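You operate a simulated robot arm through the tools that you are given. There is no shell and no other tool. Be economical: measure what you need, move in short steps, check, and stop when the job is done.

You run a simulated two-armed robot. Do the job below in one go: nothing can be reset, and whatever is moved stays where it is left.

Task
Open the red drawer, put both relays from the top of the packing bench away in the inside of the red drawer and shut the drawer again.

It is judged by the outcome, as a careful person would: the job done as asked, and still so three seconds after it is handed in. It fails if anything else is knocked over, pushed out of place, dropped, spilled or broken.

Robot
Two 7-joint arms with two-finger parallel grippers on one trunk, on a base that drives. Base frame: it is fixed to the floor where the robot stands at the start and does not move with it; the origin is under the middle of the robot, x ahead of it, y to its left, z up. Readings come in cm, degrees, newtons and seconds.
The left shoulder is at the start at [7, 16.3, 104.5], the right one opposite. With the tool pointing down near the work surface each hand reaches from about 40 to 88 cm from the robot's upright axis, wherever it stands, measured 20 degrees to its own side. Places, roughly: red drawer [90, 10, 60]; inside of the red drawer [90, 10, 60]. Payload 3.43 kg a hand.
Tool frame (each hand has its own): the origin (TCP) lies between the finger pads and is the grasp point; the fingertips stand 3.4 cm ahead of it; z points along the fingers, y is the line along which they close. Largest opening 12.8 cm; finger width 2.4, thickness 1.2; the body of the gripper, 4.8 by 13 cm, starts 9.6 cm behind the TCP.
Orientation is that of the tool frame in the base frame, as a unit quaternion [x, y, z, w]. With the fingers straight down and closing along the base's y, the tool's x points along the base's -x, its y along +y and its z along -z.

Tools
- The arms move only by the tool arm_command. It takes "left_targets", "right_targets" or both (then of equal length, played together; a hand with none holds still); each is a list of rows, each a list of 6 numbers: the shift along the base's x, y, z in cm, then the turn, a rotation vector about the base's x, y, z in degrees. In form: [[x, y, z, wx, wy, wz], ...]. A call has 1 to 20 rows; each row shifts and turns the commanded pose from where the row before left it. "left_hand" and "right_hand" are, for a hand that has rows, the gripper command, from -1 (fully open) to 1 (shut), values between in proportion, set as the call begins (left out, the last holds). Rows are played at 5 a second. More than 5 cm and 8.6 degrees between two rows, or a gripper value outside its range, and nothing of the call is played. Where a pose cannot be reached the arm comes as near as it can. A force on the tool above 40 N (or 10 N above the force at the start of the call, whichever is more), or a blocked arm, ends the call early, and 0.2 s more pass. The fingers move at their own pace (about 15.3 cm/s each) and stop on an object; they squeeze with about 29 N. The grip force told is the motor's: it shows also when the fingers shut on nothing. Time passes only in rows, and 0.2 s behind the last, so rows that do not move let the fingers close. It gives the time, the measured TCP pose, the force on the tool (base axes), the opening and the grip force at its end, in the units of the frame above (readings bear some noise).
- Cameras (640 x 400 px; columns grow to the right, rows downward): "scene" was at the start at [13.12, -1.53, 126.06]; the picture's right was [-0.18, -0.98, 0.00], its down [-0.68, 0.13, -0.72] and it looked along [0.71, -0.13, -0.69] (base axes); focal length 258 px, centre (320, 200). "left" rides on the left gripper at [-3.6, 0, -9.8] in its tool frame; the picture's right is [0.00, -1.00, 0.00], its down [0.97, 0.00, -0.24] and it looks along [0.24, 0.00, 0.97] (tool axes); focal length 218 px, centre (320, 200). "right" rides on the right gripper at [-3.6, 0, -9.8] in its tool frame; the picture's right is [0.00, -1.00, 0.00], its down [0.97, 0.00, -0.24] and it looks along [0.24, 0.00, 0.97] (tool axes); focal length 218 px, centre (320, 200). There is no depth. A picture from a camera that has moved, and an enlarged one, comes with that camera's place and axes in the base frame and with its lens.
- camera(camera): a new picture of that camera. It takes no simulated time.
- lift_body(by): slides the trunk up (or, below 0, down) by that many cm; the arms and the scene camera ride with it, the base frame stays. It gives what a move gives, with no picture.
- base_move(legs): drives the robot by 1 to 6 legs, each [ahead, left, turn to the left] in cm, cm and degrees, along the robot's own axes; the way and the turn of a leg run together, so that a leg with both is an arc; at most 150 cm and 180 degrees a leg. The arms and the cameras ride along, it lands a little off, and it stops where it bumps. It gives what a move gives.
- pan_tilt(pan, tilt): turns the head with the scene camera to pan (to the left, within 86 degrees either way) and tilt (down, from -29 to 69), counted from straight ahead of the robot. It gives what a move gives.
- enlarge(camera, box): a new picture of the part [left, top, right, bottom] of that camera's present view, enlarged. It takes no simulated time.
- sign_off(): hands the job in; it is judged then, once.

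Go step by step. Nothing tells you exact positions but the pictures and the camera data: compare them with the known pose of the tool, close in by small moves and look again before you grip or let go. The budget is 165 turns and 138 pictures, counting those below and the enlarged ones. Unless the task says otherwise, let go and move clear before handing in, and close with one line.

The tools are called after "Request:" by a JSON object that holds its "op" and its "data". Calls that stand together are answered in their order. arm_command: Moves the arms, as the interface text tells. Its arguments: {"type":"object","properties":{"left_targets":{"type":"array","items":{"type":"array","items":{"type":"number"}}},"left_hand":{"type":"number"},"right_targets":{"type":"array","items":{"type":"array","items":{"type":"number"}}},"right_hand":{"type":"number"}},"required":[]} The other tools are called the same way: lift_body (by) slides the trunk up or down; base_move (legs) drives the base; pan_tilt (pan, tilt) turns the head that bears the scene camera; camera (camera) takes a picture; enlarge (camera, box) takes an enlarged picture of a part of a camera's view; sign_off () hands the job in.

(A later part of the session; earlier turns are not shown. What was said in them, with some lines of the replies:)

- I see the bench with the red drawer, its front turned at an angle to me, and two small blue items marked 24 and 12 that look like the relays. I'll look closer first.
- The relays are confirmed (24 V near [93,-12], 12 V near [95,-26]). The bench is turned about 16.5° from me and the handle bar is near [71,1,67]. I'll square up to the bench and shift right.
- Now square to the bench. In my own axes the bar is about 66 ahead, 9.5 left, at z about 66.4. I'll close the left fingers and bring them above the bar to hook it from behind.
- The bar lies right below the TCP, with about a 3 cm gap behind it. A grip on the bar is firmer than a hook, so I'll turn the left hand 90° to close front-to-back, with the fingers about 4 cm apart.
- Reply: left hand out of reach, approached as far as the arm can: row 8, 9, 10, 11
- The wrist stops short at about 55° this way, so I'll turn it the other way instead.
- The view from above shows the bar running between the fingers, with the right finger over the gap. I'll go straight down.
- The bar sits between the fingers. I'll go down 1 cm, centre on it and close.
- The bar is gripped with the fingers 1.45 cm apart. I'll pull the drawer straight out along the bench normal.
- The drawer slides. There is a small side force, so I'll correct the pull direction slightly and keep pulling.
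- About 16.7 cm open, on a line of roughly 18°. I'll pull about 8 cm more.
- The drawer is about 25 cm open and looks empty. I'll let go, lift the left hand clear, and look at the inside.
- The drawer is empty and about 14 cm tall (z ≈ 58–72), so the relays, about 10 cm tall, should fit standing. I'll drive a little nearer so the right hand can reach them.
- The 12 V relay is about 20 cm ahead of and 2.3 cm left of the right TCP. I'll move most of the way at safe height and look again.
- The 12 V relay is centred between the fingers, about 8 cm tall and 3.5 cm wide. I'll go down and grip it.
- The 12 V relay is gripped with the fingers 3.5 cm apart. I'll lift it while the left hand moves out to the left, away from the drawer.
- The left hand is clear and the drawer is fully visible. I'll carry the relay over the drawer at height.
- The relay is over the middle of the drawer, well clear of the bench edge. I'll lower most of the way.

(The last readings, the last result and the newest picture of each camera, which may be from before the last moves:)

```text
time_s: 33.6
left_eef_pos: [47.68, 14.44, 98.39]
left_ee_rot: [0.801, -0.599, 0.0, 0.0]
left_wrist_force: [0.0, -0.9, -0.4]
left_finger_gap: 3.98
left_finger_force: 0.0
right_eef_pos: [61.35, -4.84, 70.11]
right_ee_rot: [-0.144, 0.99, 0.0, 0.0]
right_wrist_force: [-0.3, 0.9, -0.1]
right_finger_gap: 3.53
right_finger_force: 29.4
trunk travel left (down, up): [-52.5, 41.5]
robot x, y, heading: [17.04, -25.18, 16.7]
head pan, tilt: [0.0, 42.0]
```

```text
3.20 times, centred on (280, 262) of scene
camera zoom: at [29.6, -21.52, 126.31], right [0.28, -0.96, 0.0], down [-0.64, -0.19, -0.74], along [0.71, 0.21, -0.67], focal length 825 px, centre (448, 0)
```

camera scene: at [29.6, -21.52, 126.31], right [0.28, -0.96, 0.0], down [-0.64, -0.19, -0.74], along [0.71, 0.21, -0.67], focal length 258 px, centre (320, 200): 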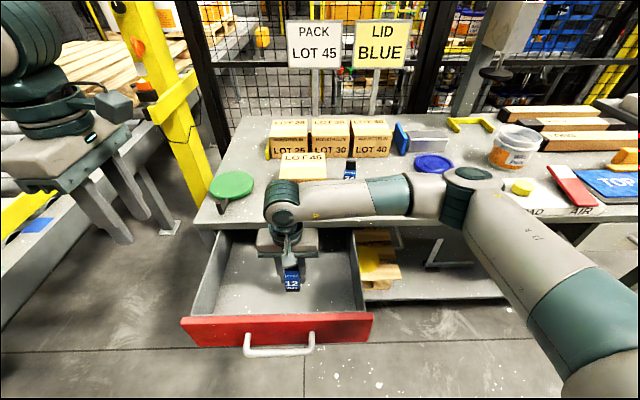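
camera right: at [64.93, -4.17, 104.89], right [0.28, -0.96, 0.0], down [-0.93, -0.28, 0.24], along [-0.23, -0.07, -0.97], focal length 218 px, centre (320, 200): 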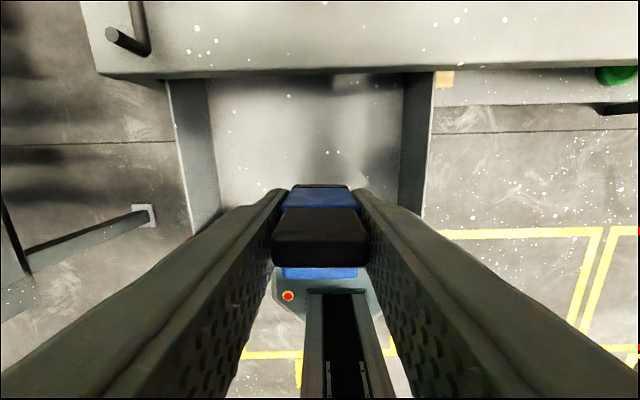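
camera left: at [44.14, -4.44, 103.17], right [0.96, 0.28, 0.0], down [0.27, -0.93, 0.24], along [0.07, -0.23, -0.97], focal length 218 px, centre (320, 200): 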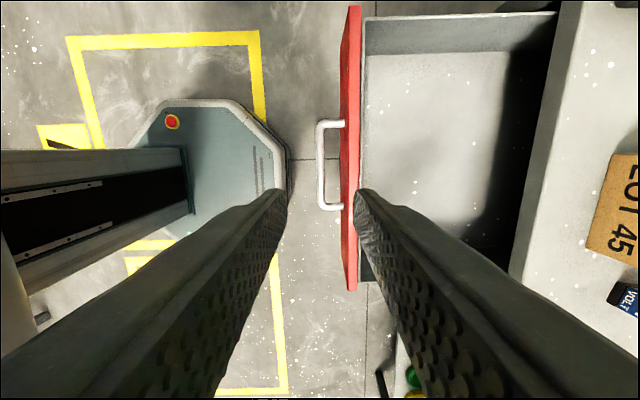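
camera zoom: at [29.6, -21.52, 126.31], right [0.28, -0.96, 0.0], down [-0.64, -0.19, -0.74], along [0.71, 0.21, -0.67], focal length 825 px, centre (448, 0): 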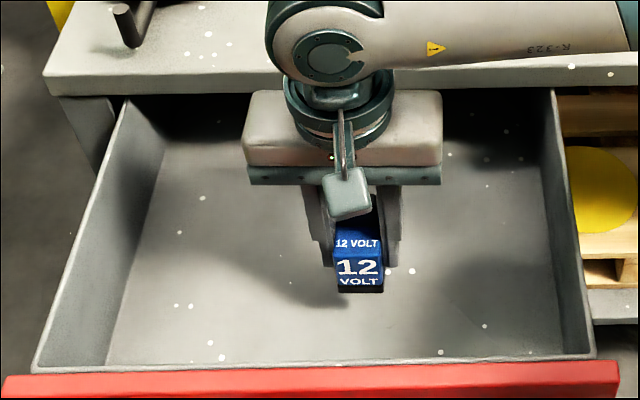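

Lowering slowly now until the floor of the drawer is felt.

Request:
{"op": "arm_command", "data": {"right_targets": [[0, 0, -1.5, 0, 0, 0], [0, 0, -1.5, 0, 0, 0], [0, 0, -0.8, 0, 0, 0], [0, 0, 0, 0, 0, 0]]}}

Request:
{"op": "camera", "data": {"camera": "right"}}

Request:
{"op": "enlarge", "data": {"camera": "scene", "box": [240, 250, 340, 312]}}

```text
time_s: 34.6
left_eef_pos: [47.66, 14.51, 98.28]
left_ee_rot: [0.8, -0.6, 0.0, 0.0]
left_wrist_force: [-0.9, -0.1, 0.1]
left_finger_gap: 3.98
left_finger_force: 0.0
right_eef_pos: [61.45, -4.92, 66.32]
right_ee_rot: [-0.144, 0.99, 0.0, 0.0]
right_wrist_force: [0.6, -0.4, -0.7]
right_finger_gap: 3.55
right_finger_force: 29.4
trunk travel left (down, up): [-52.5, 41.5]
robot x, y, heading: [16.72, -25.14, 16.8]
head pan, tilt: [0.0, 42.0]
```

```text
101 pictures are left
camera right: at [64.9, -4.0, 76.08], right [0.28, -0.96, 0.0], down [-0.93, -0.28, 0.24], along [-0.23, -0.07, -0.97], focal length 218 px, centre (320, 200)
```

right: 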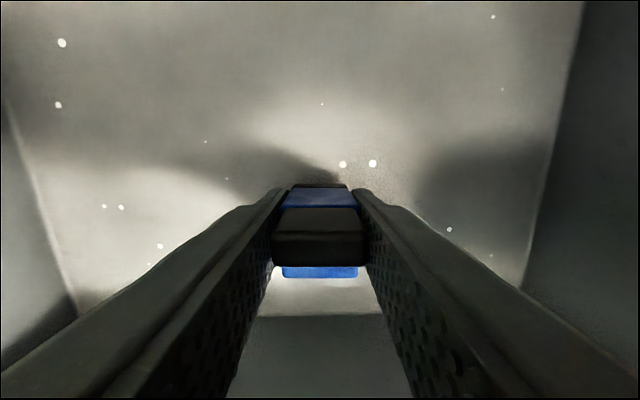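

```text
6.40 times, centred on (290, 281) of scene
camera zoom: at [29.62, -21.51, 126.31], right [0.28, -0.96, 0.0], down [-0.64, -0.19, -0.74], along [0.71, 0.21, -0.67], focal length 1650 px, centre (512, -318)
```

zoom: 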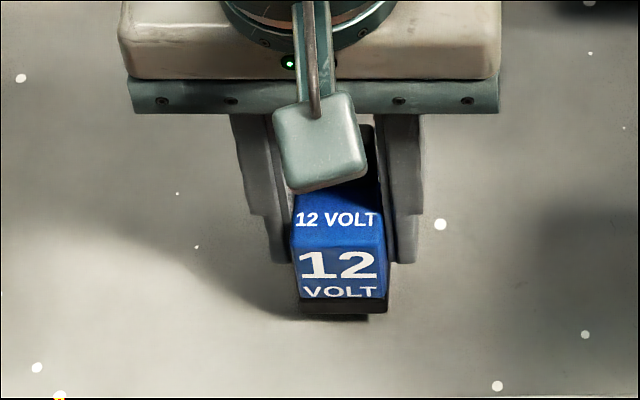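

Request:
{"op": "arm_command", "data": {"right_targets": [[0, 0, -0.5, 0, 0, 0], [0, 0, -0.5, 0, 0, 0]]}}

Request:
{"op": "arm_command", "data": {"right_targets": [[0, 0, -0.5, 0, 0, 0]]}}

Request:
{"op": "enlarge", "data": {"camera": "scene", "box": [240, 250, 340, 312]}}

```text
time_s: 35.2
left_eef_pos: [47.75, 14.42, 98.48]
left_ee_rot: [0.8, -0.6, 0.0, 0.0]
left_wrist_force: [0.2, 0.0, -0.4]
left_finger_gap: 4.0
left_finger_force: 0.2
right_eef_pos: [61.44, -4.89, 65.29]
right_ee_rot: [-0.144, 0.99, 0.0, 0.0]
right_wrist_force: [-0.6, 0.5, -1.2]
right_finger_gap: 3.53
right_finger_force: 28.2
trunk travel left (down, up): [-52.5, 41.5]
robot x, y, heading: [16.81, -25.41, 16.5]
head pan, tilt: [0.0, 42.0]
```

```text
time_s: 35.6
left_eef_pos: [47.53, 14.38, 98.53]
left_ee_rot: [0.8, -0.6, 0.0, -0.001]
left_wrist_force: [1.1, 0.5, 0.1]
left_finger_gap: 3.99
left_finger_force: 0.1
right_eef_pos: [61.55, -4.93, 65.05]
right_ee_rot: [-0.143, 0.99, 0.002, 0.002]
right_wrist_force: [1.5, -2.8, 14.6]
right_finger_gap: 3.54
right_finger_force: 28.1
trunk travel left (down, up): [-52.5, 41.5]
robot x, y, heading: [16.87, -25.36, 16.3]
head pan, tilt: [0.0, 42.0]
```

```text
6.40 times, centred on (290, 281) of scene
camera zoom: at [29.51, -21.61, 126.36], right [0.28, -0.96, 0.0], down [-0.64, -0.19, -0.74], along [0.71, 0.21, -0.67], focal length 1650 px, centre (512, -318)
```

zoom: 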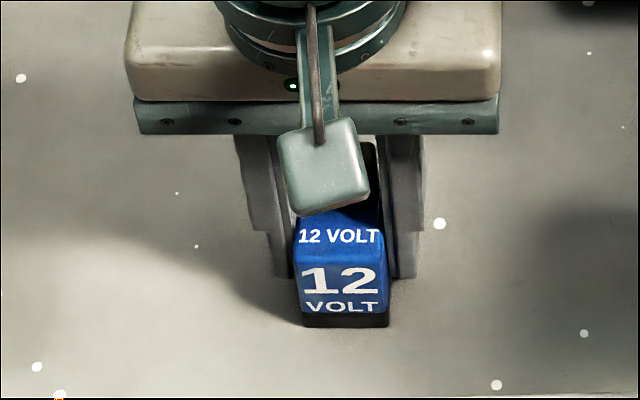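

Contact: about 15 N upward at TCP z = 65.05, so the relay stands on the floor and its top is below the drawer face. I'll ease off, release, and rise.

Request:
{"op": "arm_command", "data": {"right_targets": [[0, 0, 0.2, 0, 0, 0], [0, 0, 0, 0, 0, 0]]}}

Request:
{"op": "arm_command", "data": {"right_targets": [[0, 0, 0, 0, 0, 0], [0, 0, 0, 0, 0, 0], [0, 0, 2, 0, 0, 0], [0, 0, 4, 0, 0, 0], [0, 0, 4, 0, 0, 0], [0, 0, 4, 0, 0, 0], [0, 0, 4, 0, 0, 0], [0, 0, 4, 0, 0, 0], [0, 0, 4, 0, 0, 0], [0, 0, 4, 0, 0, 0]], "right_hand": -0.1}}

Request:
{"op": "camera", "data": {"camera": "right"}}

Request:
{"op": "camera", "data": {"camera": "scene"}}

```text
time_s: 36.2
left_eef_pos: [47.63, 14.49, 98.4]
left_ee_rot: [0.8, -0.6, 0.001, 0.0]
left_wrist_force: [0.3, -0.4, 0.4]
left_finger_gap: 3.99
left_finger_force: 0.0
right_eef_pos: [61.55, -4.9, 64.89]
right_ee_rot: [-0.144, 0.99, 0.0, 0.0]
right_wrist_force: [1.7, -0.7, 8.2]
right_finger_gap: 3.51
right_finger_force: 28.9
trunk travel left (down, up): [-52.5, 41.5]
robot x, y, heading: [17.32, -25.25, 16.6]
head pan, tilt: [0.0, 42.0]
```

```text
time_s: 38.4
left_eef_pos: [47.59, 14.51, 98.34]
left_ee_rot: [0.8, -0.6, 0.0, 0.0]
left_wrist_force: [0.1, 0.4, -0.1]
left_finger_gap: 3.96
left_finger_force: 0.1
right_eef_pos: [61.58, -4.77, 95.03]
right_ee_rot: [-0.144, 0.99, 0.0, 0.0]
right_wrist_force: [-0.6, 0.0, 0.4]
right_finger_gap: 7.05
right_finger_force: 0.0
trunk travel left (down, up): [-52.5, 41.5]
robot x, y, heading: [17.19, -25.18, 16.1]
head pan, tilt: [0.0, 42.0]
```

```text
98 pictures are left
camera right: at [64.88, -3.97, 104.84], right [0.28, -0.96, 0.0], down [-0.93, -0.28, 0.24], along [-0.23, -0.07, -0.97], focal length 218 px, centre (320, 200)
```

right: 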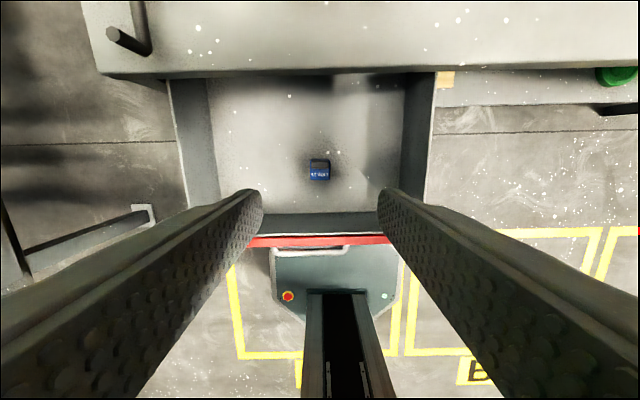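

```text
97 pictures are left
camera scene: at [29.55, -21.51, 126.31], right [0.28, -0.96, 0.0], down [-0.64, -0.19, -0.74], along [0.71, 0.21, -0.67], focal length 258 px, centre (320, 200)
```

scene: 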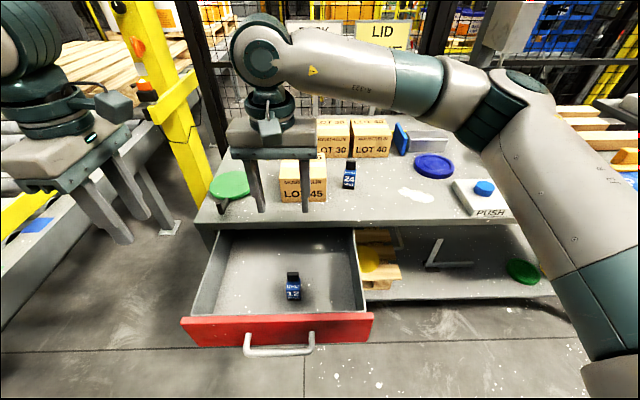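

The 12 V relay stands upright in the drawer. Next is the 24 V relay, near [93,-12].

Request:
{"op": "arm_command", "data": {"right_targets": [[4.2, -1.07, 0, 0, 0, 0], [4.2, -1.07, 0, 0, 0, 0], [4.2, -1.07, 0, 0, 0, 0], [4.2, -1.07, 0, 0, 0, 0], [4.2, -1.07, 0, 0, 0, 0], [4.2, -1.07, 0, 0, 0, 0], [4.2, -1.07, 0, 0, 0, 0], [0, 0, 0, 0, 0, 0]]}}

Request:
{"op": "camera", "data": {"camera": "right"}}

Request:
{"op": "enlarge", "data": {"camera": "right", "box": [240, 90, 400, 190]}}

```text
time_s: 40.2
left_eef_pos: [47.59, 14.58, 98.34]
left_ee_rot: [0.8, -0.6, 0.0, 0.001]
left_wrist_force: [0.2, 0.1, 1.1]
left_finger_gap: 4.01
left_finger_force: 0.0
right_eef_pos: [91.01, -12.47, 95.02]
right_ee_rot: [-0.145, 0.989, 0.0, 0.0]
right_wrist_force: [-0.3, 0.3, -0.1]
right_finger_gap: 7.03
right_finger_force: 0.0
trunk travel left (down, up): [-52.5, 41.5]
robot x, y, heading: [16.71, -25.4, 16.5]
head pan, tilt: [0.0, 42.0]
```

```text
96 pictures are left
camera right: at [94.49, -11.58, 104.83], right [0.28, -0.96, 0.0], down [-0.93, -0.28, 0.24], along [-0.23, -0.07, -0.97], focal length 218 px, centre (320, 200)
```

right: 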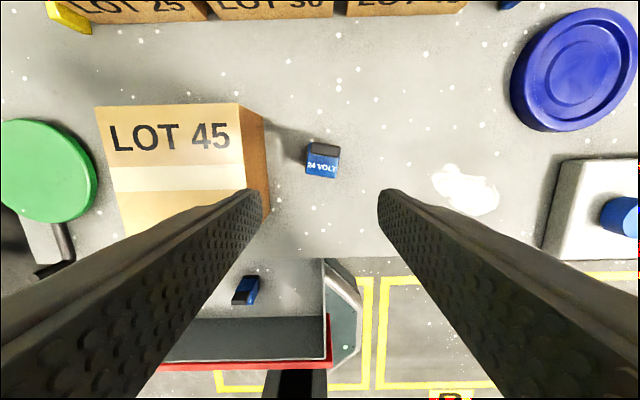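

```text
4.00 times, centred on (320, 140) of right
camera zoom: at [94.49, -11.58, 104.83], right [0.28, -0.96, 0.0], down [-0.93, -0.28, 0.24], along [-0.23, -0.07, -0.97], focal length 873 px, centre (320, 440)
```

zoom: 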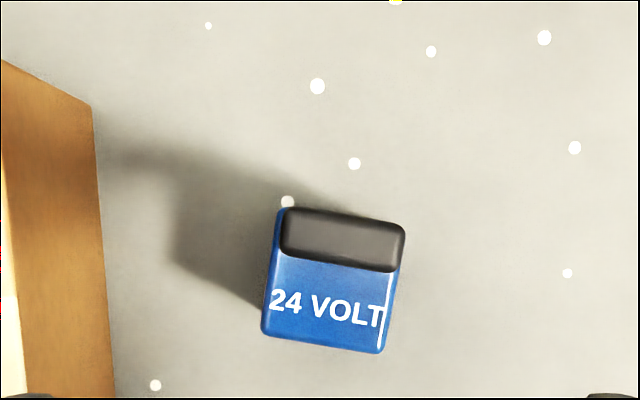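

The 24 V relay is yawed about 9° clockwise and lies 2.4 cm ahead and 0.3 cm right of the TCP. The LOT 45 box side is about 7 cm to its left, so I'll narrow the fingers slightly, turn, and go down partway.

Request:
{"op": "arm_command", "data": {"right_targets": [[2.39, 0.4, 0, 0, 0, -8.5], [0, 0, -4, 0, 0, 0], [0, 0, -4, 0, 0, 0], [0, 0, 0, 0, 0, 0]], "right_hand": 0.03}}

Request:
{"op": "camera", "data": {"camera": "right"}}

Request:
{"op": "camera", "data": {"camera": "scene"}}

```text
time_s: 41.2
left_eef_pos: [47.64, 14.51, 98.52]
left_ee_rot: [0.8, -0.6, 0.0, -0.001]
left_wrist_force: [0.0, -0.6, -0.9]
left_finger_gap: 4.0
left_finger_force: 0.0
right_eef_pos: [93.45, -12.06, 87.08]
right_ee_rot: [-0.07, 0.998, 0.0, 0.0]
right_wrist_force: [-0.5, 0.3, 0.0]
right_finger_gap: 6.22
right_finger_force: 0.0
trunk travel left (down, up): [-52.5, 41.5]
robot x, y, heading: [16.94, -25.31, 16.5]
head pan, tilt: [0.0, 42.0]
```

```text
94 pictures are left
camera right: at [96.88, -11.69, 96.89], right [0.14, -0.99, 0.0], down [-0.96, -0.13, 0.24], along [-0.24, -0.03, -0.97], focal length 218 px, centre (320, 200)
```

right: 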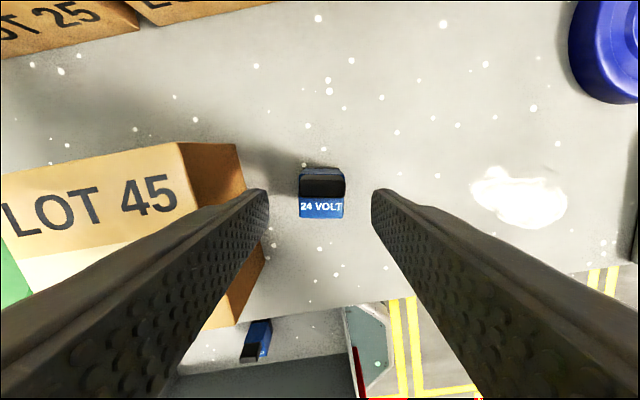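

```text
93 pictures are left
camera scene: at [29.57, -21.53, 126.32], right [0.28, -0.96, 0.0], down [-0.64, -0.19, -0.74], along [0.71, 0.21, -0.67], focal length 258 px, centre (320, 200)
```

scene: 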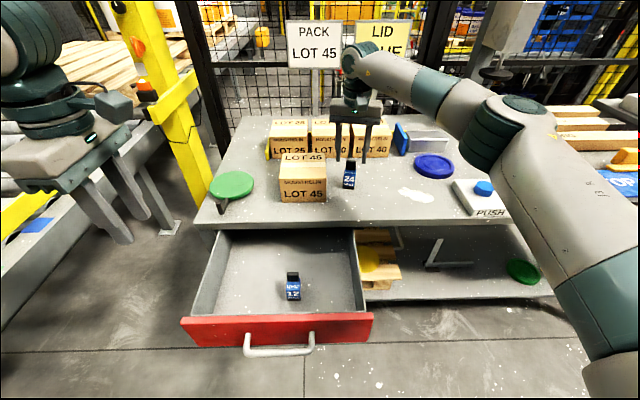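

The relay is aligned and centred between the fingers. I'll go down to grip height and close.

Request:
{"op": "arm_command", "data": {"right_targets": [[0.2, 0, -3.5, 0, 0, 0], [0, 0, -3.9, 0, 0, 0], [0, 0, 0, 0, 0, 0]]}}

Request:
{"op": "arm_command", "data": {"right_targets": [[0, 0, 0, 0, 0, 0], [0, 0, 0, 0, 0, 0], [0, 0, 0, 0, 0, 0]], "right_hand": 1}}

Request:
{"op": "camera", "data": {"camera": "right"}}

```text
time_s: 42.0
left_eef_pos: [47.65, 14.58, 98.32]
left_ee_rot: [0.801, -0.599, 0.0, 0.0]
left_wrist_force: [-0.8, 0.6, -0.4]
left_finger_gap: 3.99
left_finger_force: 0.0
right_eef_pos: [93.62, -12.03, 79.6]
right_ee_rot: [-0.07, 0.998, 0.0, -0.001]
right_wrist_force: [0.0, 0.1, 0.4]
right_finger_gap: 6.22
right_finger_force: 0.0
trunk travel left (down, up): [-52.5, 41.5]
robot x, y, heading: [16.83, -25.4, 16.6]
head pan, tilt: [0.0, 42.0]
```

```text
time_s: 42.8
left_eef_pos: [47.55, 14.55, 98.46]
left_ee_rot: [0.8, -0.599, 0.0, 0.0]
left_wrist_force: [1.1, 0.1, 0.3]
left_finger_gap: 3.96
left_finger_force: 0.1
right_eef_pos: [93.61, -11.98, 79.64]
right_ee_rot: [-0.07, 0.998, -0.001, 0.001]
right_wrist_force: [-0.9, -0.3, 0.6]
right_finger_gap: 3.52
right_finger_force: 29.0
trunk travel left (down, up): [-52.5, 41.5]
robot x, y, heading: [16.7, -25.37, 16.6]
head pan, tilt: [0.0, 42.0]
```

```text
92 pictures are left
camera right: at [97.16, -11.66, 89.41], right [0.14, -0.99, 0.0], down [-0.96, -0.14, 0.24], along [-0.24, -0.03, -0.97], focal length 218 px, centre (320, 200)
```

right: 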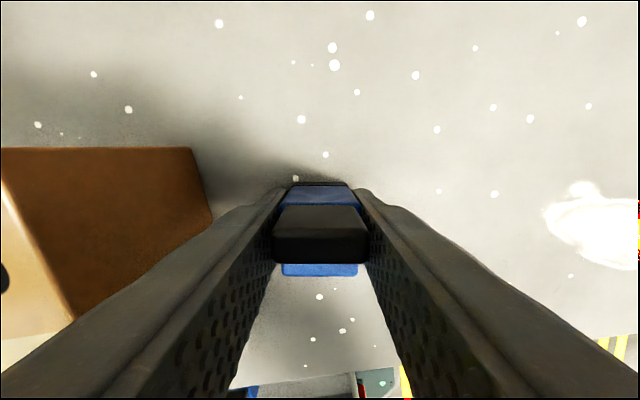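

Gripped. Now lifting and carrying it over the drawer, to the right of the first relay.

Request:
{"op": "arm_command", "data": {"right_targets": [[0, 0, 2, 0, 0, 0], [0, 0, 3, 0, 0, 0], [0, 0, 4, 0, 0, 0], [0, 0, 4, 0, 0, 0], [0, 0, 2.5, 0, 0, 0], [0, 0, 0, 0, 0, 0], [-4.21, -0.21, 0, 0, 0, 4.2], [-4.21, -0.21, 0, 0, 0, 4.3], [-4.21, -0.21, 0, 0, 0, 0], [-4.21, -0.21, 0, 0, 0, 0], [-4.21, -0.21, 0, 0, 0, 0], [-4.21, -0.21, 0, 0, 0, 0], [-4.21, -0.21, 0, 0, 0, 0], [0, 0, 0, 0, 0, 0]]}}

Request:
{"op": "camera", "data": {"camera": "right"}}

Request:
{"op": "camera", "data": {"camera": "scene"}}

```text
time_s: 45.8
left_eef_pos: [47.63, 14.5, 98.41]
left_ee_rot: [0.8, -0.599, 0.0, 0.0]
left_wrist_force: [0.0, -1.0, 0.3]
left_finger_gap: 4.01
left_finger_force: 0.1
right_eef_pos: [64.12, -13.44, 95.22]
right_ee_rot: [-0.144, 0.99, -0.001, 0.0]
right_wrist_force: [-0.4, -0.3, -0.5]
right_finger_gap: 3.53
right_finger_force: 29.3
trunk travel left (down, up): [-52.5, 41.5]
robot x, y, heading: [16.74, -25.22, 16.4]
head pan, tilt: [0.0, 42.0]
```

```text
91 pictures are left
camera right: at [67.53, -12.7, 104.95], right [0.28, -0.96, 0.0], down [-0.93, -0.28, 0.24], along [-0.23, -0.07, -0.97], focal length 218 px, centre (320, 200)
```

right: 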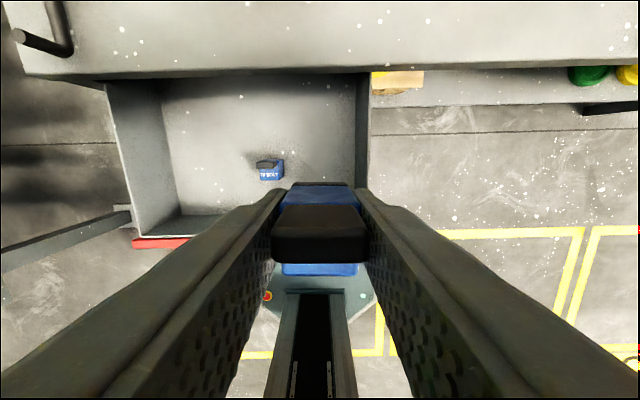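

```text
90 pictures are left
camera scene: at [29.67, -21.54, 126.3], right [0.28, -0.96, 0.0], down [-0.64, -0.19, -0.74], along [0.71, 0.21, -0.67], focal length 258 px, centre (320, 200)
```

scene: 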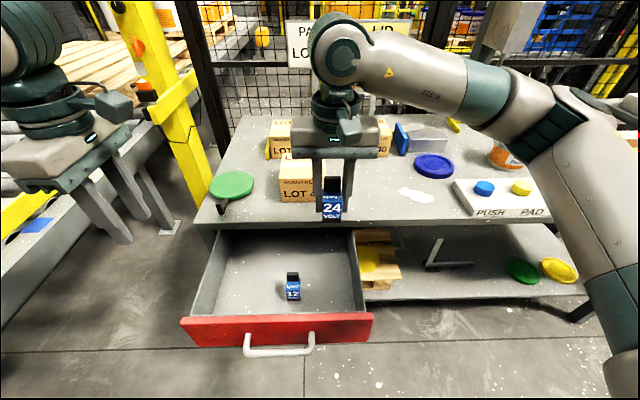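

Request:
{"op": "arm_command", "data": {"right_targets": [[0, 0, -4.3, 0, 0, 0], [0, 0, -4.3, 0, 0, 0], [0, 0, -4.3, 0, 0, 0], [0, 0, -4.3, 0, 0, 0], [0, 0, -4.3, 0, 0, 0], [0, 0, -4.3, 0, 0, 0], [0, 0, -1.6, 0, 0, 0], [0, 0, -1.6, 0, 0, 0], [0, 0, 0, 0, 0, 0]]}}

Request:
{"op": "arm_command", "data": {"right_targets": [[0, 0, -0.6, 0, 0, 0], [0, 0, -0.5, 0, 0, 0]]}}

Request:
{"op": "arm_command", "data": {"right_targets": [[0, 0, -0.3, 0, 0, 0]]}}

Request:
{"op": "enlarge", "data": {"camera": "scene", "box": [230, 230, 390, 330]}}

```text
time_s: 47.8
left_eef_pos: [47.57, 14.52, 98.47]
left_ee_rot: [0.8, -0.6, 0.0, 0.0]
left_wrist_force: [-0.5, 0.1, -0.1]
left_finger_gap: 4.0
left_finger_force: 0.1
right_eef_pos: [64.26, -13.41, 66.05]
right_ee_rot: [-0.144, 0.99, 0.001, -0.001]
right_wrist_force: [-0.5, -0.5, -0.7]
right_finger_gap: 3.56
right_finger_force: 29.7
trunk travel left (down, up): [-52.5, 41.5]
robot x, y, heading: [17.1, -25.55, 16.3]
head pan, tilt: [0.0, 42.0]
```

```text
time_s: 48.4
left_eef_pos: [47.79, 14.43, 98.43]
left_ee_rot: [0.8, -0.6, 0.0, 0.0]
left_wrist_force: [-0.5, 0.9, -0.2]
left_finger_gap: 3.99
left_finger_force: 0.0
right_eef_pos: [64.04, -13.43, 64.95]
right_ee_rot: [-0.144, 0.99, -0.001, -0.001]
right_wrist_force: [0.4, 0.2, -1.0]
right_finger_gap: 3.53
right_finger_force: 28.6
trunk travel left (down, up): [-52.5, 41.5]
robot x, y, heading: [16.91, -25.74, 16.4]
head pan, tilt: [0.0, 42.0]
```

```text
time_s: 48.8
left_eef_pos: [47.54, 14.57, 98.47]
left_ee_rot: [0.8, -0.6, 0.001, 0.0]
left_wrist_force: [-0.3, -0.1, -0.7]
left_finger_gap: 3.98
left_finger_force: 0.0
right_eef_pos: [64.04, -13.47, 64.93]
right_ee_rot: [-0.144, 0.99, 0.002, 0.002]
right_wrist_force: [-0.1, -2.6, 22.3]
right_finger_gap: 3.52
right_finger_force: 28.8
trunk travel left (down, up): [-52.5, 41.5]
robot x, y, heading: [17.02, -25.1, 16.5]
head pan, tilt: [0.0, 42.0]
```

```text
4.00 times, centred on (310, 280) of scene
camera zoom: at [29.46, -21.58, 126.37], right [0.28, -0.96, 0.0], down [-0.64, -0.19, -0.74], along [0.71, 0.21, -0.67], focal length 1031 px, centre (360, -120)
```

zoom: 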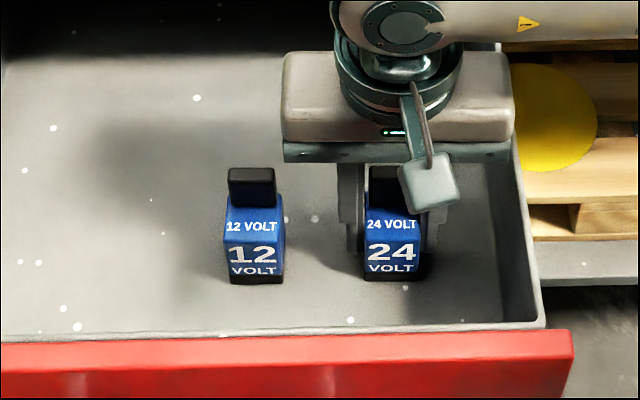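

The 24 V relay is resting on the drawer floor, with 22 N upward. I'll ease off, release to a moderate opening, and rise straight up.

Request:
{"op": "arm_command", "data": {"right_targets": [[0, 0, 0.3, 0, 0, 0], [0, 0, 0, 0, 0, 0]]}}

Request:
{"op": "arm_command", "data": {"right_targets": [[0, 0, 0, 0, 0, 0], [0, 0, 0, 0, 0, 0], [0, 0, 2, 0, 0, 0], [0, 0, 4, 0, 0, 0], [0, 0, 4, 0, 0, 0], [0, 0, 4, 0, 0, 0], [0, 0, 4, 0, 0, 0], [0, 0, 4, 0, 0, 0], [0, 0, 4, 0, 0, 0], [0, 0, 4, 0, 0, 0]], "right_hand": 0.03}}

Request:
{"op": "camera", "data": {"camera": "scene"}}

```text
time_s: 49.4
left_eef_pos: [47.73, 14.49, 98.38]
left_ee_rot: [0.801, -0.599, 0.001, 0.0]
left_wrist_force: [-0.6, -0.1, -1.0]
left_finger_gap: 4.0
left_finger_force: 0.1
right_eef_pos: [64.13, -13.5, 64.91]
right_ee_rot: [-0.144, 0.99, 0.0, -0.001]
right_wrist_force: [-0.1, 2.3, 2.1]
right_finger_gap: 3.53
right_finger_force: 29.4
trunk travel left (down, up): [-52.5, 41.5]
robot x, y, heading: [16.64, -25.24, 16.6]
head pan, tilt: [0.0, 42.0]
```

```text
time_s: 51.6
left_eef_pos: [47.62, 14.62, 98.4]
left_ee_rot: [0.8, -0.599, 0.0, 0.0]
left_wrist_force: [-0.1, 0.5, 0.6]
left_finger_gap: 4.0
left_finger_force: 0.1
right_eef_pos: [64.06, -13.58, 95.12]
right_ee_rot: [-0.143, 0.99, -0.001, 0.0]
right_wrist_force: [0.0, 0.4, 0.6]
right_finger_gap: 6.19
right_finger_force: 0.0
trunk travel left (down, up): [-52.5, 41.5]
robot x, y, heading: [16.65, -25.34, 16.7]
head pan, tilt: [0.0, 42.0]
```

```text
88 pictures are left
camera scene: at [29.55, -21.5, 126.31], right [0.28, -0.96, 0.0], down [-0.64, -0.19, -0.74], along [0.71, 0.21, -0.67], focal length 258 px, centre (320, 200)
```

scene: 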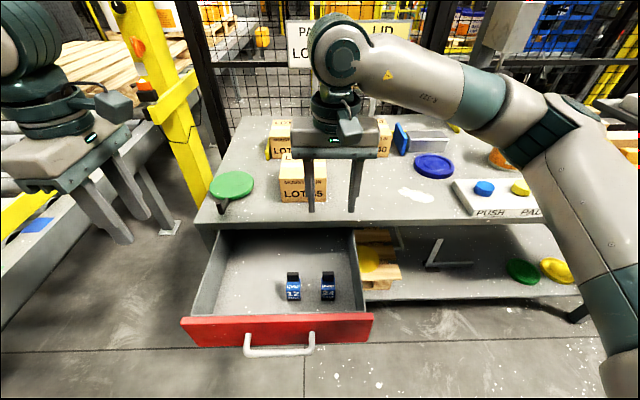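

Both relays stand in the drawer. I'll move the right hand aside and back up to where I pulled the drawer from.

Request:
{"op": "arm_command", "data": {"right_targets": [[0.6, -4.5, 0, 0, 0, 0], [0.6, -4.5, 0, 0, 0, 0], [0.6, -4.5, 0, 0, 0, 0], [0.6, -4.5, 0, 0, 0, 0], [0.6, -4.5, 0, 0, 0, 0], [0, 0, 0, 0, 0, 0]]}}

Request:
{"op": "base_move", "data": {"legs": [[-9, 0, 0]]}}

Request:
{"op": "camera", "data": {"camera": "scene"}}

```text
time_s: 53.0
left_eef_pos: [47.68, 14.64, 98.33]
left_ee_rot: [0.801, -0.599, 0.001, 0.0]
left_wrist_force: [0.3, 0.5, -0.2]
left_finger_gap: 3.99
left_finger_force: 0.0
right_eef_pos: [66.95, -35.94, 95.07]
right_ee_rot: [-0.144, 0.99, -0.001, 0.0]
right_wrist_force: [0.5, 0.8, 0.6]
right_finger_gap: 6.25
right_finger_force: 0.1
trunk travel left (down, up): [-52.5, 41.5]
robot x, y, heading: [16.46, -25.1, 16.1]
head pan, tilt: [0.0, 42.0]
```

```text
time_s: 54.1
left_eef_pos: [38.84, 11.98, 98.39]
left_ee_rot: [0.801, -0.599, 0.002, -0.001]
left_wrist_force: [-0.4, 0.4, 0.4]
left_finger_gap: 3.98
left_finger_force: 0.1
right_eef_pos: [58.25, -38.66, 95.11]
right_ee_rot: [-0.143, 0.99, -0.001, 0.001]
right_wrist_force: [0.5, 0.4, 0.1]
right_finger_gap: 6.22
right_finger_force: 0.0
trunk travel left (down, up): [-52.5, 41.5]
robot x, y, heading: [8.19, -27.82, 16.5]
head pan, tilt: [0.0, 42.0]
```

```text
87 pictures are left
camera scene: at [20.82, -24.13, 126.32], right [0.28, -0.96, 0.0], down [-0.64, -0.19, -0.74], along [0.71, 0.21, -0.67], focal length 258 px, centre (320, 200)
```

scene: 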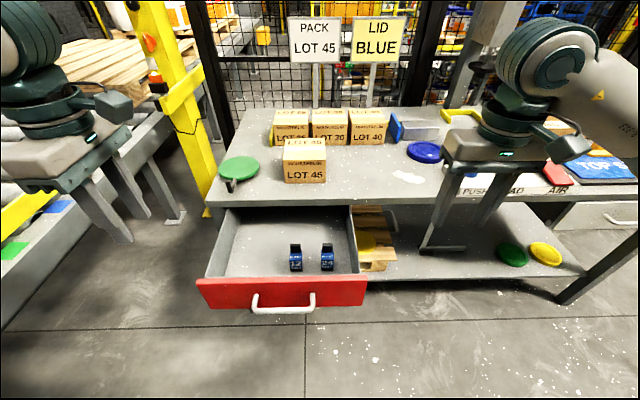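

The handle is where I left it. I'll bring the left hand back above it.

Request:
{"op": "arm_command", "data": {"left_targets": [[1.29, -3.95, -2, 0, 0, 0], [1.29, -3.95, -2, 0, 0, 0], [1.29, -3.95, -2, 0, 0, 0], [1.29, -3.95, -2, 0, 0, 0], [1.29, -3.95, -2, 0, 0, 0], [0, 0, 0, 0, 0, 0]]}}

Request:
{"op": "camera", "data": {"camera": "left"}}

```text
time_s: 55.5
left_eef_pos: [45.3, -7.75, 88.29]
left_ee_rot: [0.801, -0.599, 0.001, 0.001]
left_wrist_force: [0.6, 0.3, -0.4]
left_finger_gap: 4.02
left_finger_force: 0.1
right_eef_pos: [58.29, -38.47, 95.19]
right_ee_rot: [-0.144, 0.99, 0.0, 0.001]
right_wrist_force: [0.0, 0.1, 0.3]
right_finger_gap: 6.22
right_finger_force: 0.0
trunk travel left (down, up): [-52.5, 41.5]
robot x, y, heading: [8.42, -27.83, 16.4]
head pan, tilt: [0.0, 42.0]
```

```text
86 pictures are left
camera left: at [44.37, -4.37, 98.08], right [0.96, 0.28, 0.0], down [0.27, -0.93, 0.24], along [0.07, -0.23, -0.97], focal length 218 px, centre (320, 200)
```

left: 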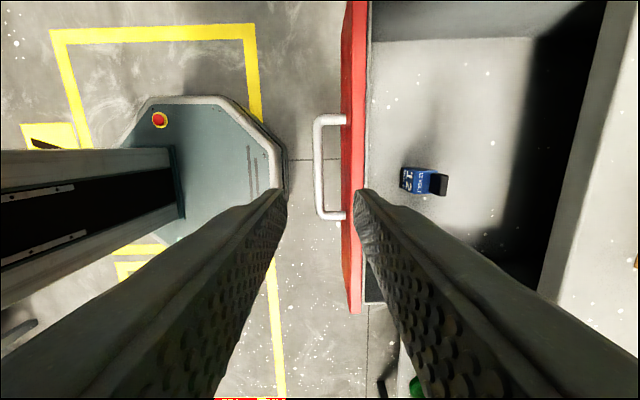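

The bar is centred, as it was the first time. I'll descend and grip it.

Request:
{"op": "arm_command", "data": {"left_targets": [[0, 0, -4, 0, 0, 0], [0, 0, -4, 0, 0, 0], [0, 0, -4, 0, 0, 0], [0, 0, -2, 0, 0, 0], [0, 0, 0, 0, 0, 0]]}}

Request:
{"op": "camera", "data": {"camera": "left"}}

```text
time_s: 56.7
left_eef_pos: [45.43, -7.88, 74.3]
left_ee_rot: [0.8, -0.599, -0.001, 0.0]
left_wrist_force: [0.0, -0.5, 0.2]
left_finger_gap: 4.02
left_finger_force: 0.1
right_eef_pos: [58.43, -38.62, 95.06]
right_ee_rot: [-0.144, 0.99, 0.0, 0.0]
right_wrist_force: [0.0, -0.9, 0.3]
right_finger_gap: 6.22
right_finger_force: 0.1
trunk travel left (down, up): [-52.5, 41.5]
robot x, y, heading: [8.03, -28.06, 16.5]
head pan, tilt: [0.0, 42.0]
```

```text
85 pictures are left
camera left: at [44.43, -4.35, 84.01], right [0.96, 0.28, 0.0], down [0.27, -0.93, 0.24], along [0.07, -0.23, -0.97], focal length 218 px, centre (320, 200)
```

left: 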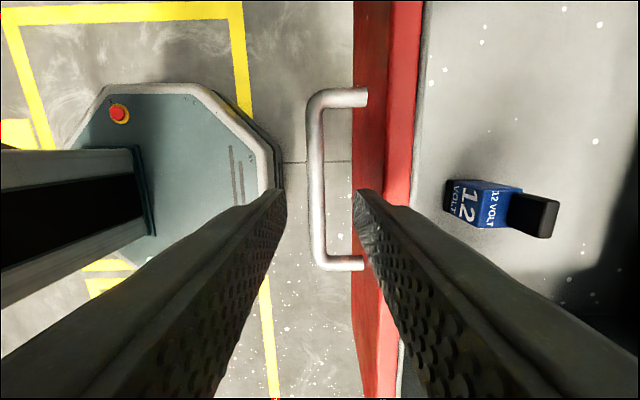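

Request:
{"op": "arm_command", "data": {"left_targets": [[-0.1, 0, -4, 0, 0, 0], [0, 0, -3.8, 0, 0, 0], [0, 0, 0, 0, 0, 0]]}}

Request:
{"op": "arm_command", "data": {"left_targets": [[0, 0, 0, 0, 0, 0], [0, 0, 0, 0, 0, 0], [0, 0, 0, 0, 0, 0]], "left_hand": 1}}

Request:
{"op": "enlarge", "data": {"camera": "scene", "box": [180, 200, 380, 325]}}

```text
time_s: 57.5
left_eef_pos: [45.28, -7.91, 66.52]
left_ee_rot: [0.801, -0.599, 0.0, 0.0]
left_wrist_force: [1.2, 0.2, 1.2]
left_finger_gap: 3.98
left_finger_force: 0.0
right_eef_pos: [58.41, -38.6, 95.06]
right_ee_rot: [-0.142, 0.99, 0.0, 0.0]
right_wrist_force: [-0.5, 0.0, -0.4]
right_finger_gap: 6.2
right_finger_force: 0.1
trunk travel left (down, up): [-52.5, 41.5]
robot x, y, heading: [8.08, -28.08, 16.3]
head pan, tilt: [0.0, 42.0]
```

```text
time_s: 58.3
left_eef_pos: [45.24, -7.9, 66.6]
left_ee_rot: [0.801, -0.599, 0.0, 0.0]
left_wrist_force: [-0.7, -0.2, -3.4]
left_finger_gap: 1.43
left_finger_force: 44.9
right_eef_pos: [58.4, -38.57, 95.06]
right_ee_rot: [-0.144, 0.99, 0.0, 0.0]
right_wrist_force: [0.0, 0.5, -0.5]
right_finger_gap: 6.22
right_finger_force: 0.0
trunk travel left (down, up): [-52.5, 41.5]
robot x, y, heading: [7.84, -27.84, 16.4]
head pan, tilt: [0.0, 42.0]
```

```text
3.20 times, centred on (280, 262) of scene
camera zoom: at [20.95, -24.09, 126.3], right [0.28, -0.96, 0.0], down [-0.64, -0.19, -0.74], along [0.71, 0.21, -0.67], focal length 825 px, centre (448, 0)
```

zoom: 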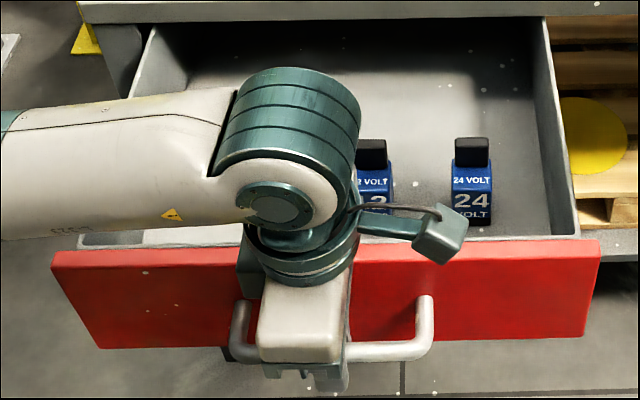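

Gripped again. I'll push the drawer in slowly with a gentle start so the relays stay upright.

Request:
{"op": "arm_command", "data": {"left_targets": [[0.19, 0.06, 0, 0, 0, 0], [0.33, 0.11, 0, 0, 0, 0], [0.48, 0.155, 0, 0, 0, 0], [0.57, 0.185, 0, 0, 0, 0], [0.67, 0.217, 0, 0, 0, 0], [0.67, 0.217, 0, 0, 0, 0], [0.67, 0.217, 0, 0, 0, 0], [0.67, 0.217, 0, 0, 0, 0], [0.67, 0.217, 0, 0, 0, 0], [0.67, 0.217, 0, 0, 0, 0], [0.67, 0.217, 0, 0, 0, 0], [0.67, 0.217, 0, 0, 0, 0], [0.67, 0.217, 0, 0, 0, 0], [0.67, 0.217, 0, 0, 0, 0], [0.67, 0.217, 0, 0, 0, 0], [0.57, 0.185, 0, 0, 0, 0], [0.48, 0.155, 0, 0, 0, 0], [0.33, 0.11, 0, 0, 0, 0], [0.19, 0.06, 0, 0, 0, 0]]}}

Request:
{"op": "enlarge", "data": {"camera": "scene", "box": [180, 180, 380, 305]}}

Request:
{"op": "camera", "data": {"camera": "left"}}

```text
time_s: 62.3
left_eef_pos: [55.98, -4.47, 66.55]
left_ee_rot: [0.801, -0.599, -0.001, 0.001]
left_wrist_force: [3.0, -12.8, -14.9]
left_finger_gap: 1.43
left_finger_force: 44.8
right_eef_pos: [58.5, -38.68, 94.94]
right_ee_rot: [-0.143, 0.99, 0.0, -0.001]
right_wrist_force: [0.3, -0.8, -0.3]
right_finger_gap: 6.2
right_finger_force: 0.0
trunk travel left (down, up): [-52.5, 41.5]
robot x, y, heading: [8.15, -28.08, 16.7]
head pan, tilt: [0.0, 42.0]
```

```text
3.20 times, centred on (280, 242) of scene
camera zoom: at [21.09, -24.17, 126.29], right [0.28, -0.96, 0.0], down [-0.64, -0.19, -0.74], along [0.71, 0.21, -0.67], focal length 825 px, centre (448, 64)
```

zoom: 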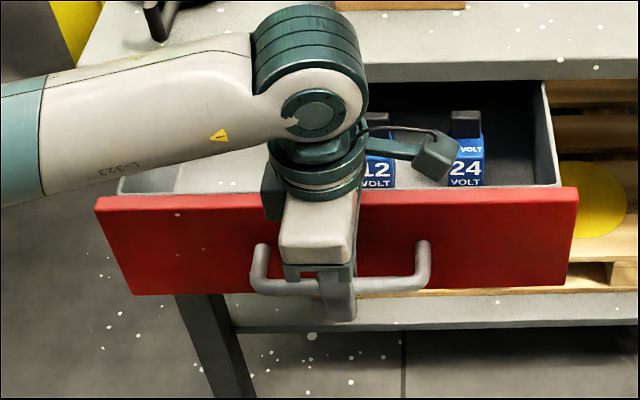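

```text
82 pictures are left
camera left: at [54.95, -0.92, 76.27], right [0.96, 0.28, 0.0], down [0.27, -0.93, 0.24], along [0.07, -0.23, -0.97], focal length 218 px, centre (320, 200)
```

left: 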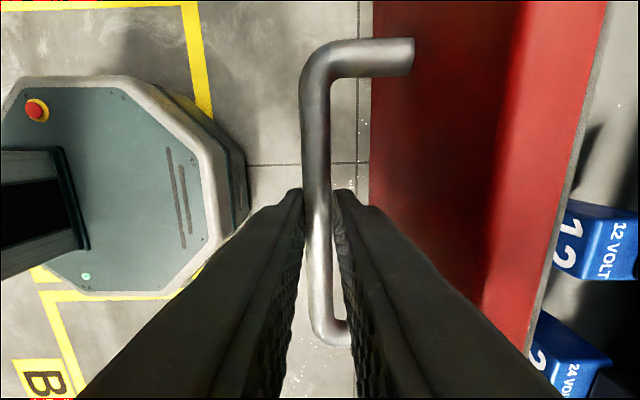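

The relays are upright. A little side and downward strain has built up, so I'll trim it and push on slowly.

Request:
{"op": "arm_command", "data": {"left_targets": [[0.19, -0.1, -0.1, 0, 0, 0], [0.33, 0.1, 0, 0, 0, 0], [0.48, 0.148, 0, 0, 0, 0], [0.57, 0.177, 0, 0, 0, 0], [0.67, 0.208, 0, 0, 0, 0], [0.67, 0.208, 0, 0, 0, 0], [0.67, 0.208, 0, 0, 0, 0], [0.67, 0.208, 0, 0, 0, 0], [0.67, 0.208, 0, 0, 0, 0], [0.67, 0.208, 0, 0, 0, 0], [0.57, 0.177, 0, 0, 0, 0], [0.48, 0.148, 0, 0, 0, 0], [0.33, 0.1, 0, 0, 0, 0], [0.19, 0.06, 0, 0, 0, 0]]}}

Request:
{"op": "enlarge", "data": {"camera": "scene", "box": [180, 170, 380, 295]}}

```text
time_s: 65.3
left_eef_pos: [62.87, -2.19, 66.56]
left_ee_rot: [0.801, -0.599, 0.0, -0.001]
left_wrist_force: [-6.4, 15.8, 8.0]
left_finger_gap: 1.45
left_finger_force: 45.1
right_eef_pos: [58.34, -38.55, 95.17]
right_ee_rot: [-0.144, 0.99, -0.001, 0.0]
right_wrist_force: [0.1, 0.5, -0.4]
right_finger_gap: 6.23
right_finger_force: 0.1
trunk travel left (down, up): [-52.5, 41.5]
robot x, y, heading: [8.09, -28.04, 16.7]
head pan, tilt: [0.0, 42.0]
```

```text
3.20 times, centred on (280, 232) of scene
camera zoom: at [20.8, -23.99, 126.32], right [0.28, -0.96, 0.0], down [-0.64, -0.19, -0.74], along [0.71, 0.21, -0.67], focal length 825 px, centre (448, 96)
```

zoom: 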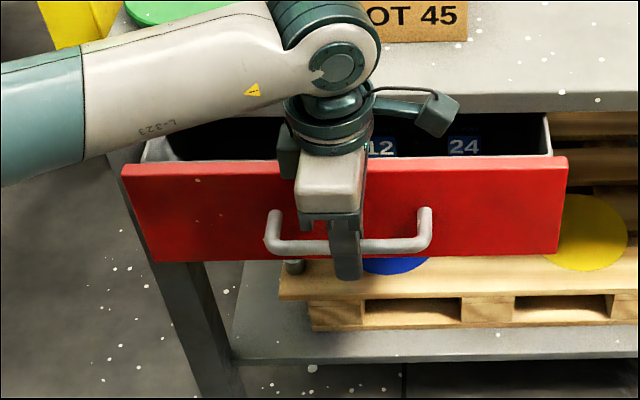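

The relays are under the bench top and still upright. I'll trim back a bit and finish closing, about 6.4 cm more.

Request:
{"op": "arm_command", "data": {"left_targets": [[0.19, 0.2, 0.05, 0, 0, 0], [0.33, 0.108, 0, 0, 0, 0], [0.48, 0.157, 0, 0, 0, 0], [0.57, 0.186, 0, 0, 0, 0], [0.67, 0.219, 0, 0, 0, 0], [0.67, 0.219, 0, 0, 0, 0], [0.67, 0.219, 0, 0, 0, 0], [0.57, 0.186, 0, 0, 0, 0], [0.57, 0.186, 0, 0, 0, 0], [0.48, 0.157, 0, 0, 0, 0], [0.33, 0.108, 0, 0, 0, 0], [0.3, 0.1, 0, 0, 0, 0], [0.2, 0.07, 0, 0, 0, 0], [0, 0, 0, 0, 0, 0]]}}

Request:
{"op": "camera", "data": {"camera": "scene"}}

Request:
{"op": "camera", "data": {"camera": "left"}}

```text
time_s: 68.3
left_eef_pos: [69.05, -0.22, 66.52]
left_ee_rot: [0.8, -0.6, 0.0, 0.0]
left_wrist_force: [1.4, -1.4, 2.4]
left_finger_gap: 1.43
left_finger_force: 44.9
right_eef_pos: [58.32, -38.56, 95.12]
right_ee_rot: [-0.143, 0.99, 0.001, 0.001]
right_wrist_force: [-0.4, 0.4, 0.4]
right_finger_gap: 6.21
right_finger_force: 0.0
trunk travel left (down, up): [-52.5, 41.5]
robot x, y, heading: [7.9, -27.77, 16.6]
head pan, tilt: [0.0, 42.0]
```

```text
80 pictures are left
camera scene: at [20.93, -24.12, 126.31], right [0.28, -0.96, 0.0], down [-0.64, -0.19, -0.74], along [0.71, 0.21, -0.67], focal length 258 px, centre (320, 200)
```

scene: 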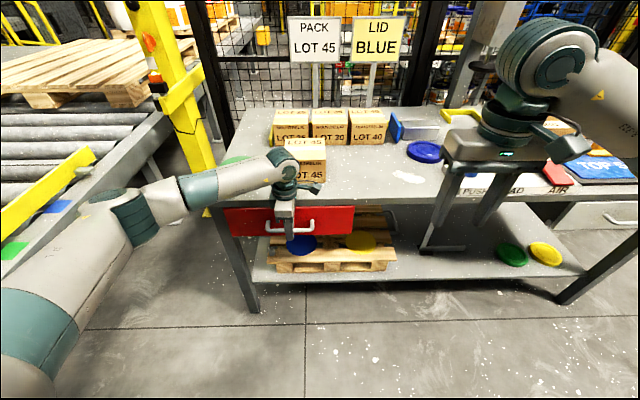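

```text
79 pictures are left
camera left: at [68.03, 3.33, 76.26], right [0.96, 0.28, 0.0], down [0.27, -0.93, 0.24], along [0.07, -0.23, -0.97], focal length 218 px, centre (320, 200)
```

left: 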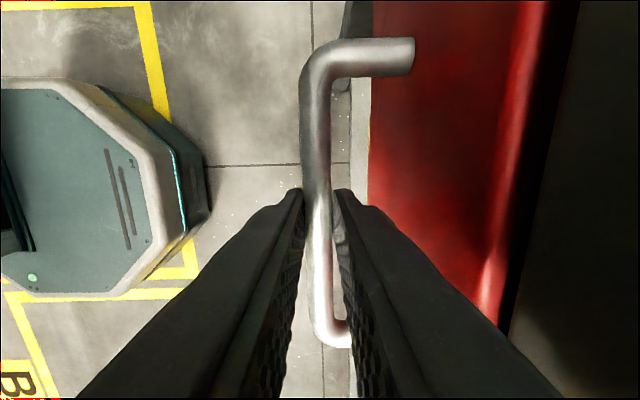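

The handle is back at its starting spot. One tiny nudge will confirm the drawer is against its stop.

Request:
{"op": "arm_command", "data": {"left_targets": [[0.3, 0.1, 0, 0, 0, 0], [0, 0, 0, 0, 0, 0]]}}

```text
time_s: 68.9
left_eef_pos: [69.13, -0.08, 66.61]
left_ee_rot: [0.8, -0.6, -0.001, 0.001]
left_wrist_force: [-9.5, -4.7, 1.7]
left_finger_gap: 1.41
left_finger_force: 45.4
right_eef_pos: [58.18, -38.71, 95.08]
right_ee_rot: [-0.143, 0.99, 0.0, 0.0]
right_wrist_force: [0.4, -0.6, -0.2]
right_finger_gap: 6.19
right_finger_force: 0.1
trunk travel left (down, up): [-52.5, 41.5]
robot x, y, heading: [8.0, -28.08, 16.4]
head pan, tilt: [0.0, 42.0]
```

The drawer is against its stop. I'll open the fingers a little, rise straight up and back away.

Request:
{"op": "arm_command", "data": {"left_targets": [[0, 0, 0, 0, 0, 0], [0, 0, 0, 0, 0, 0], [0, 0, 2, 0, 0, 0], [0, 0, 4, 0, 0, 0], [0, 0, 4, 0, 0, 0], [0, 0, 4, 0, 0, 0], [0, 0, 4, 0, 0, 0], [0, 0, 4, 0, 0, 0], [-3.8, -1.1, 2, 0, 0, 0], [-3.8, -1.1, 2, 0, 0, 0], [-3.8, -1.1, 2, 0, 0, 0], [-3.8, -1.1, 2, 0, 0, 0], [0, 0, 0, 0, 0, 0]], "left_hand": 0.375}}

Request:
{"op": "camera", "data": {"camera": "scene"}}

Request:
{"op": "enlarge", "data": {"camera": "scene", "box": [200, 100, 440, 250]}}

```text
time_s: 71.7
left_eef_pos: [54.07, -4.28, 96.59]
left_ee_rot: [0.8, -0.6, 0.0, 0.0]
left_wrist_force: [-0.3, 0.0, 0.4]
left_finger_gap: 4.04
left_finger_force: 0.1
right_eef_pos: [58.31, -38.57, 95.1]
right_ee_rot: [-0.143, 0.99, 0.0, 0.0]
right_wrist_force: [0.3, 0.2, 0.6]
right_finger_gap: 6.2
right_finger_force: 0.0
trunk travel left (down, up): [-52.5, 41.5]
robot x, y, heading: [7.92, -27.96, 16.2]
head pan, tilt: [0.0, 42.0]
```

```text
78 pictures are left
camera scene: at [20.99, -24.08, 126.3], right [0.28, -0.96, 0.0], down [-0.64, -0.19, -0.74], along [0.71, 0.21, -0.67], focal length 258 px, centre (320, 200)
```

scene: 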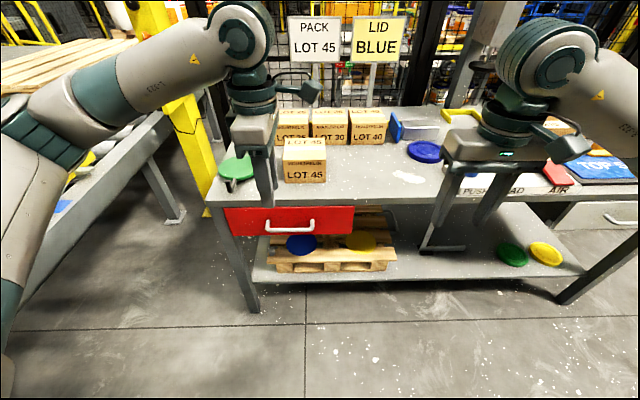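

```text
2.67 times, centred on (320, 175) of scene
camera zoom: at [20.99, -24.08, 126.3], right [0.28, -0.96, 0.0], down [-0.64, -0.19, -0.74], along [0.71, 0.21, -0.67], focal length 687 px, centre (320, 267)
```

zoom: 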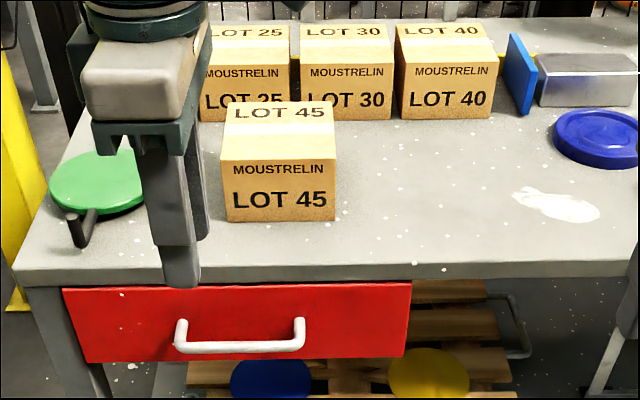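

The drawer is fully shut with both relays inside, everything else is in its place, and both hands are clear.

Request:
{"op": "sign_off", "data": {}}

```text
The job is handed in.
```

Both relays (12 V and 24 V) are in the red drawer. They were upright when last in view, and the drawer is shut against its stop.
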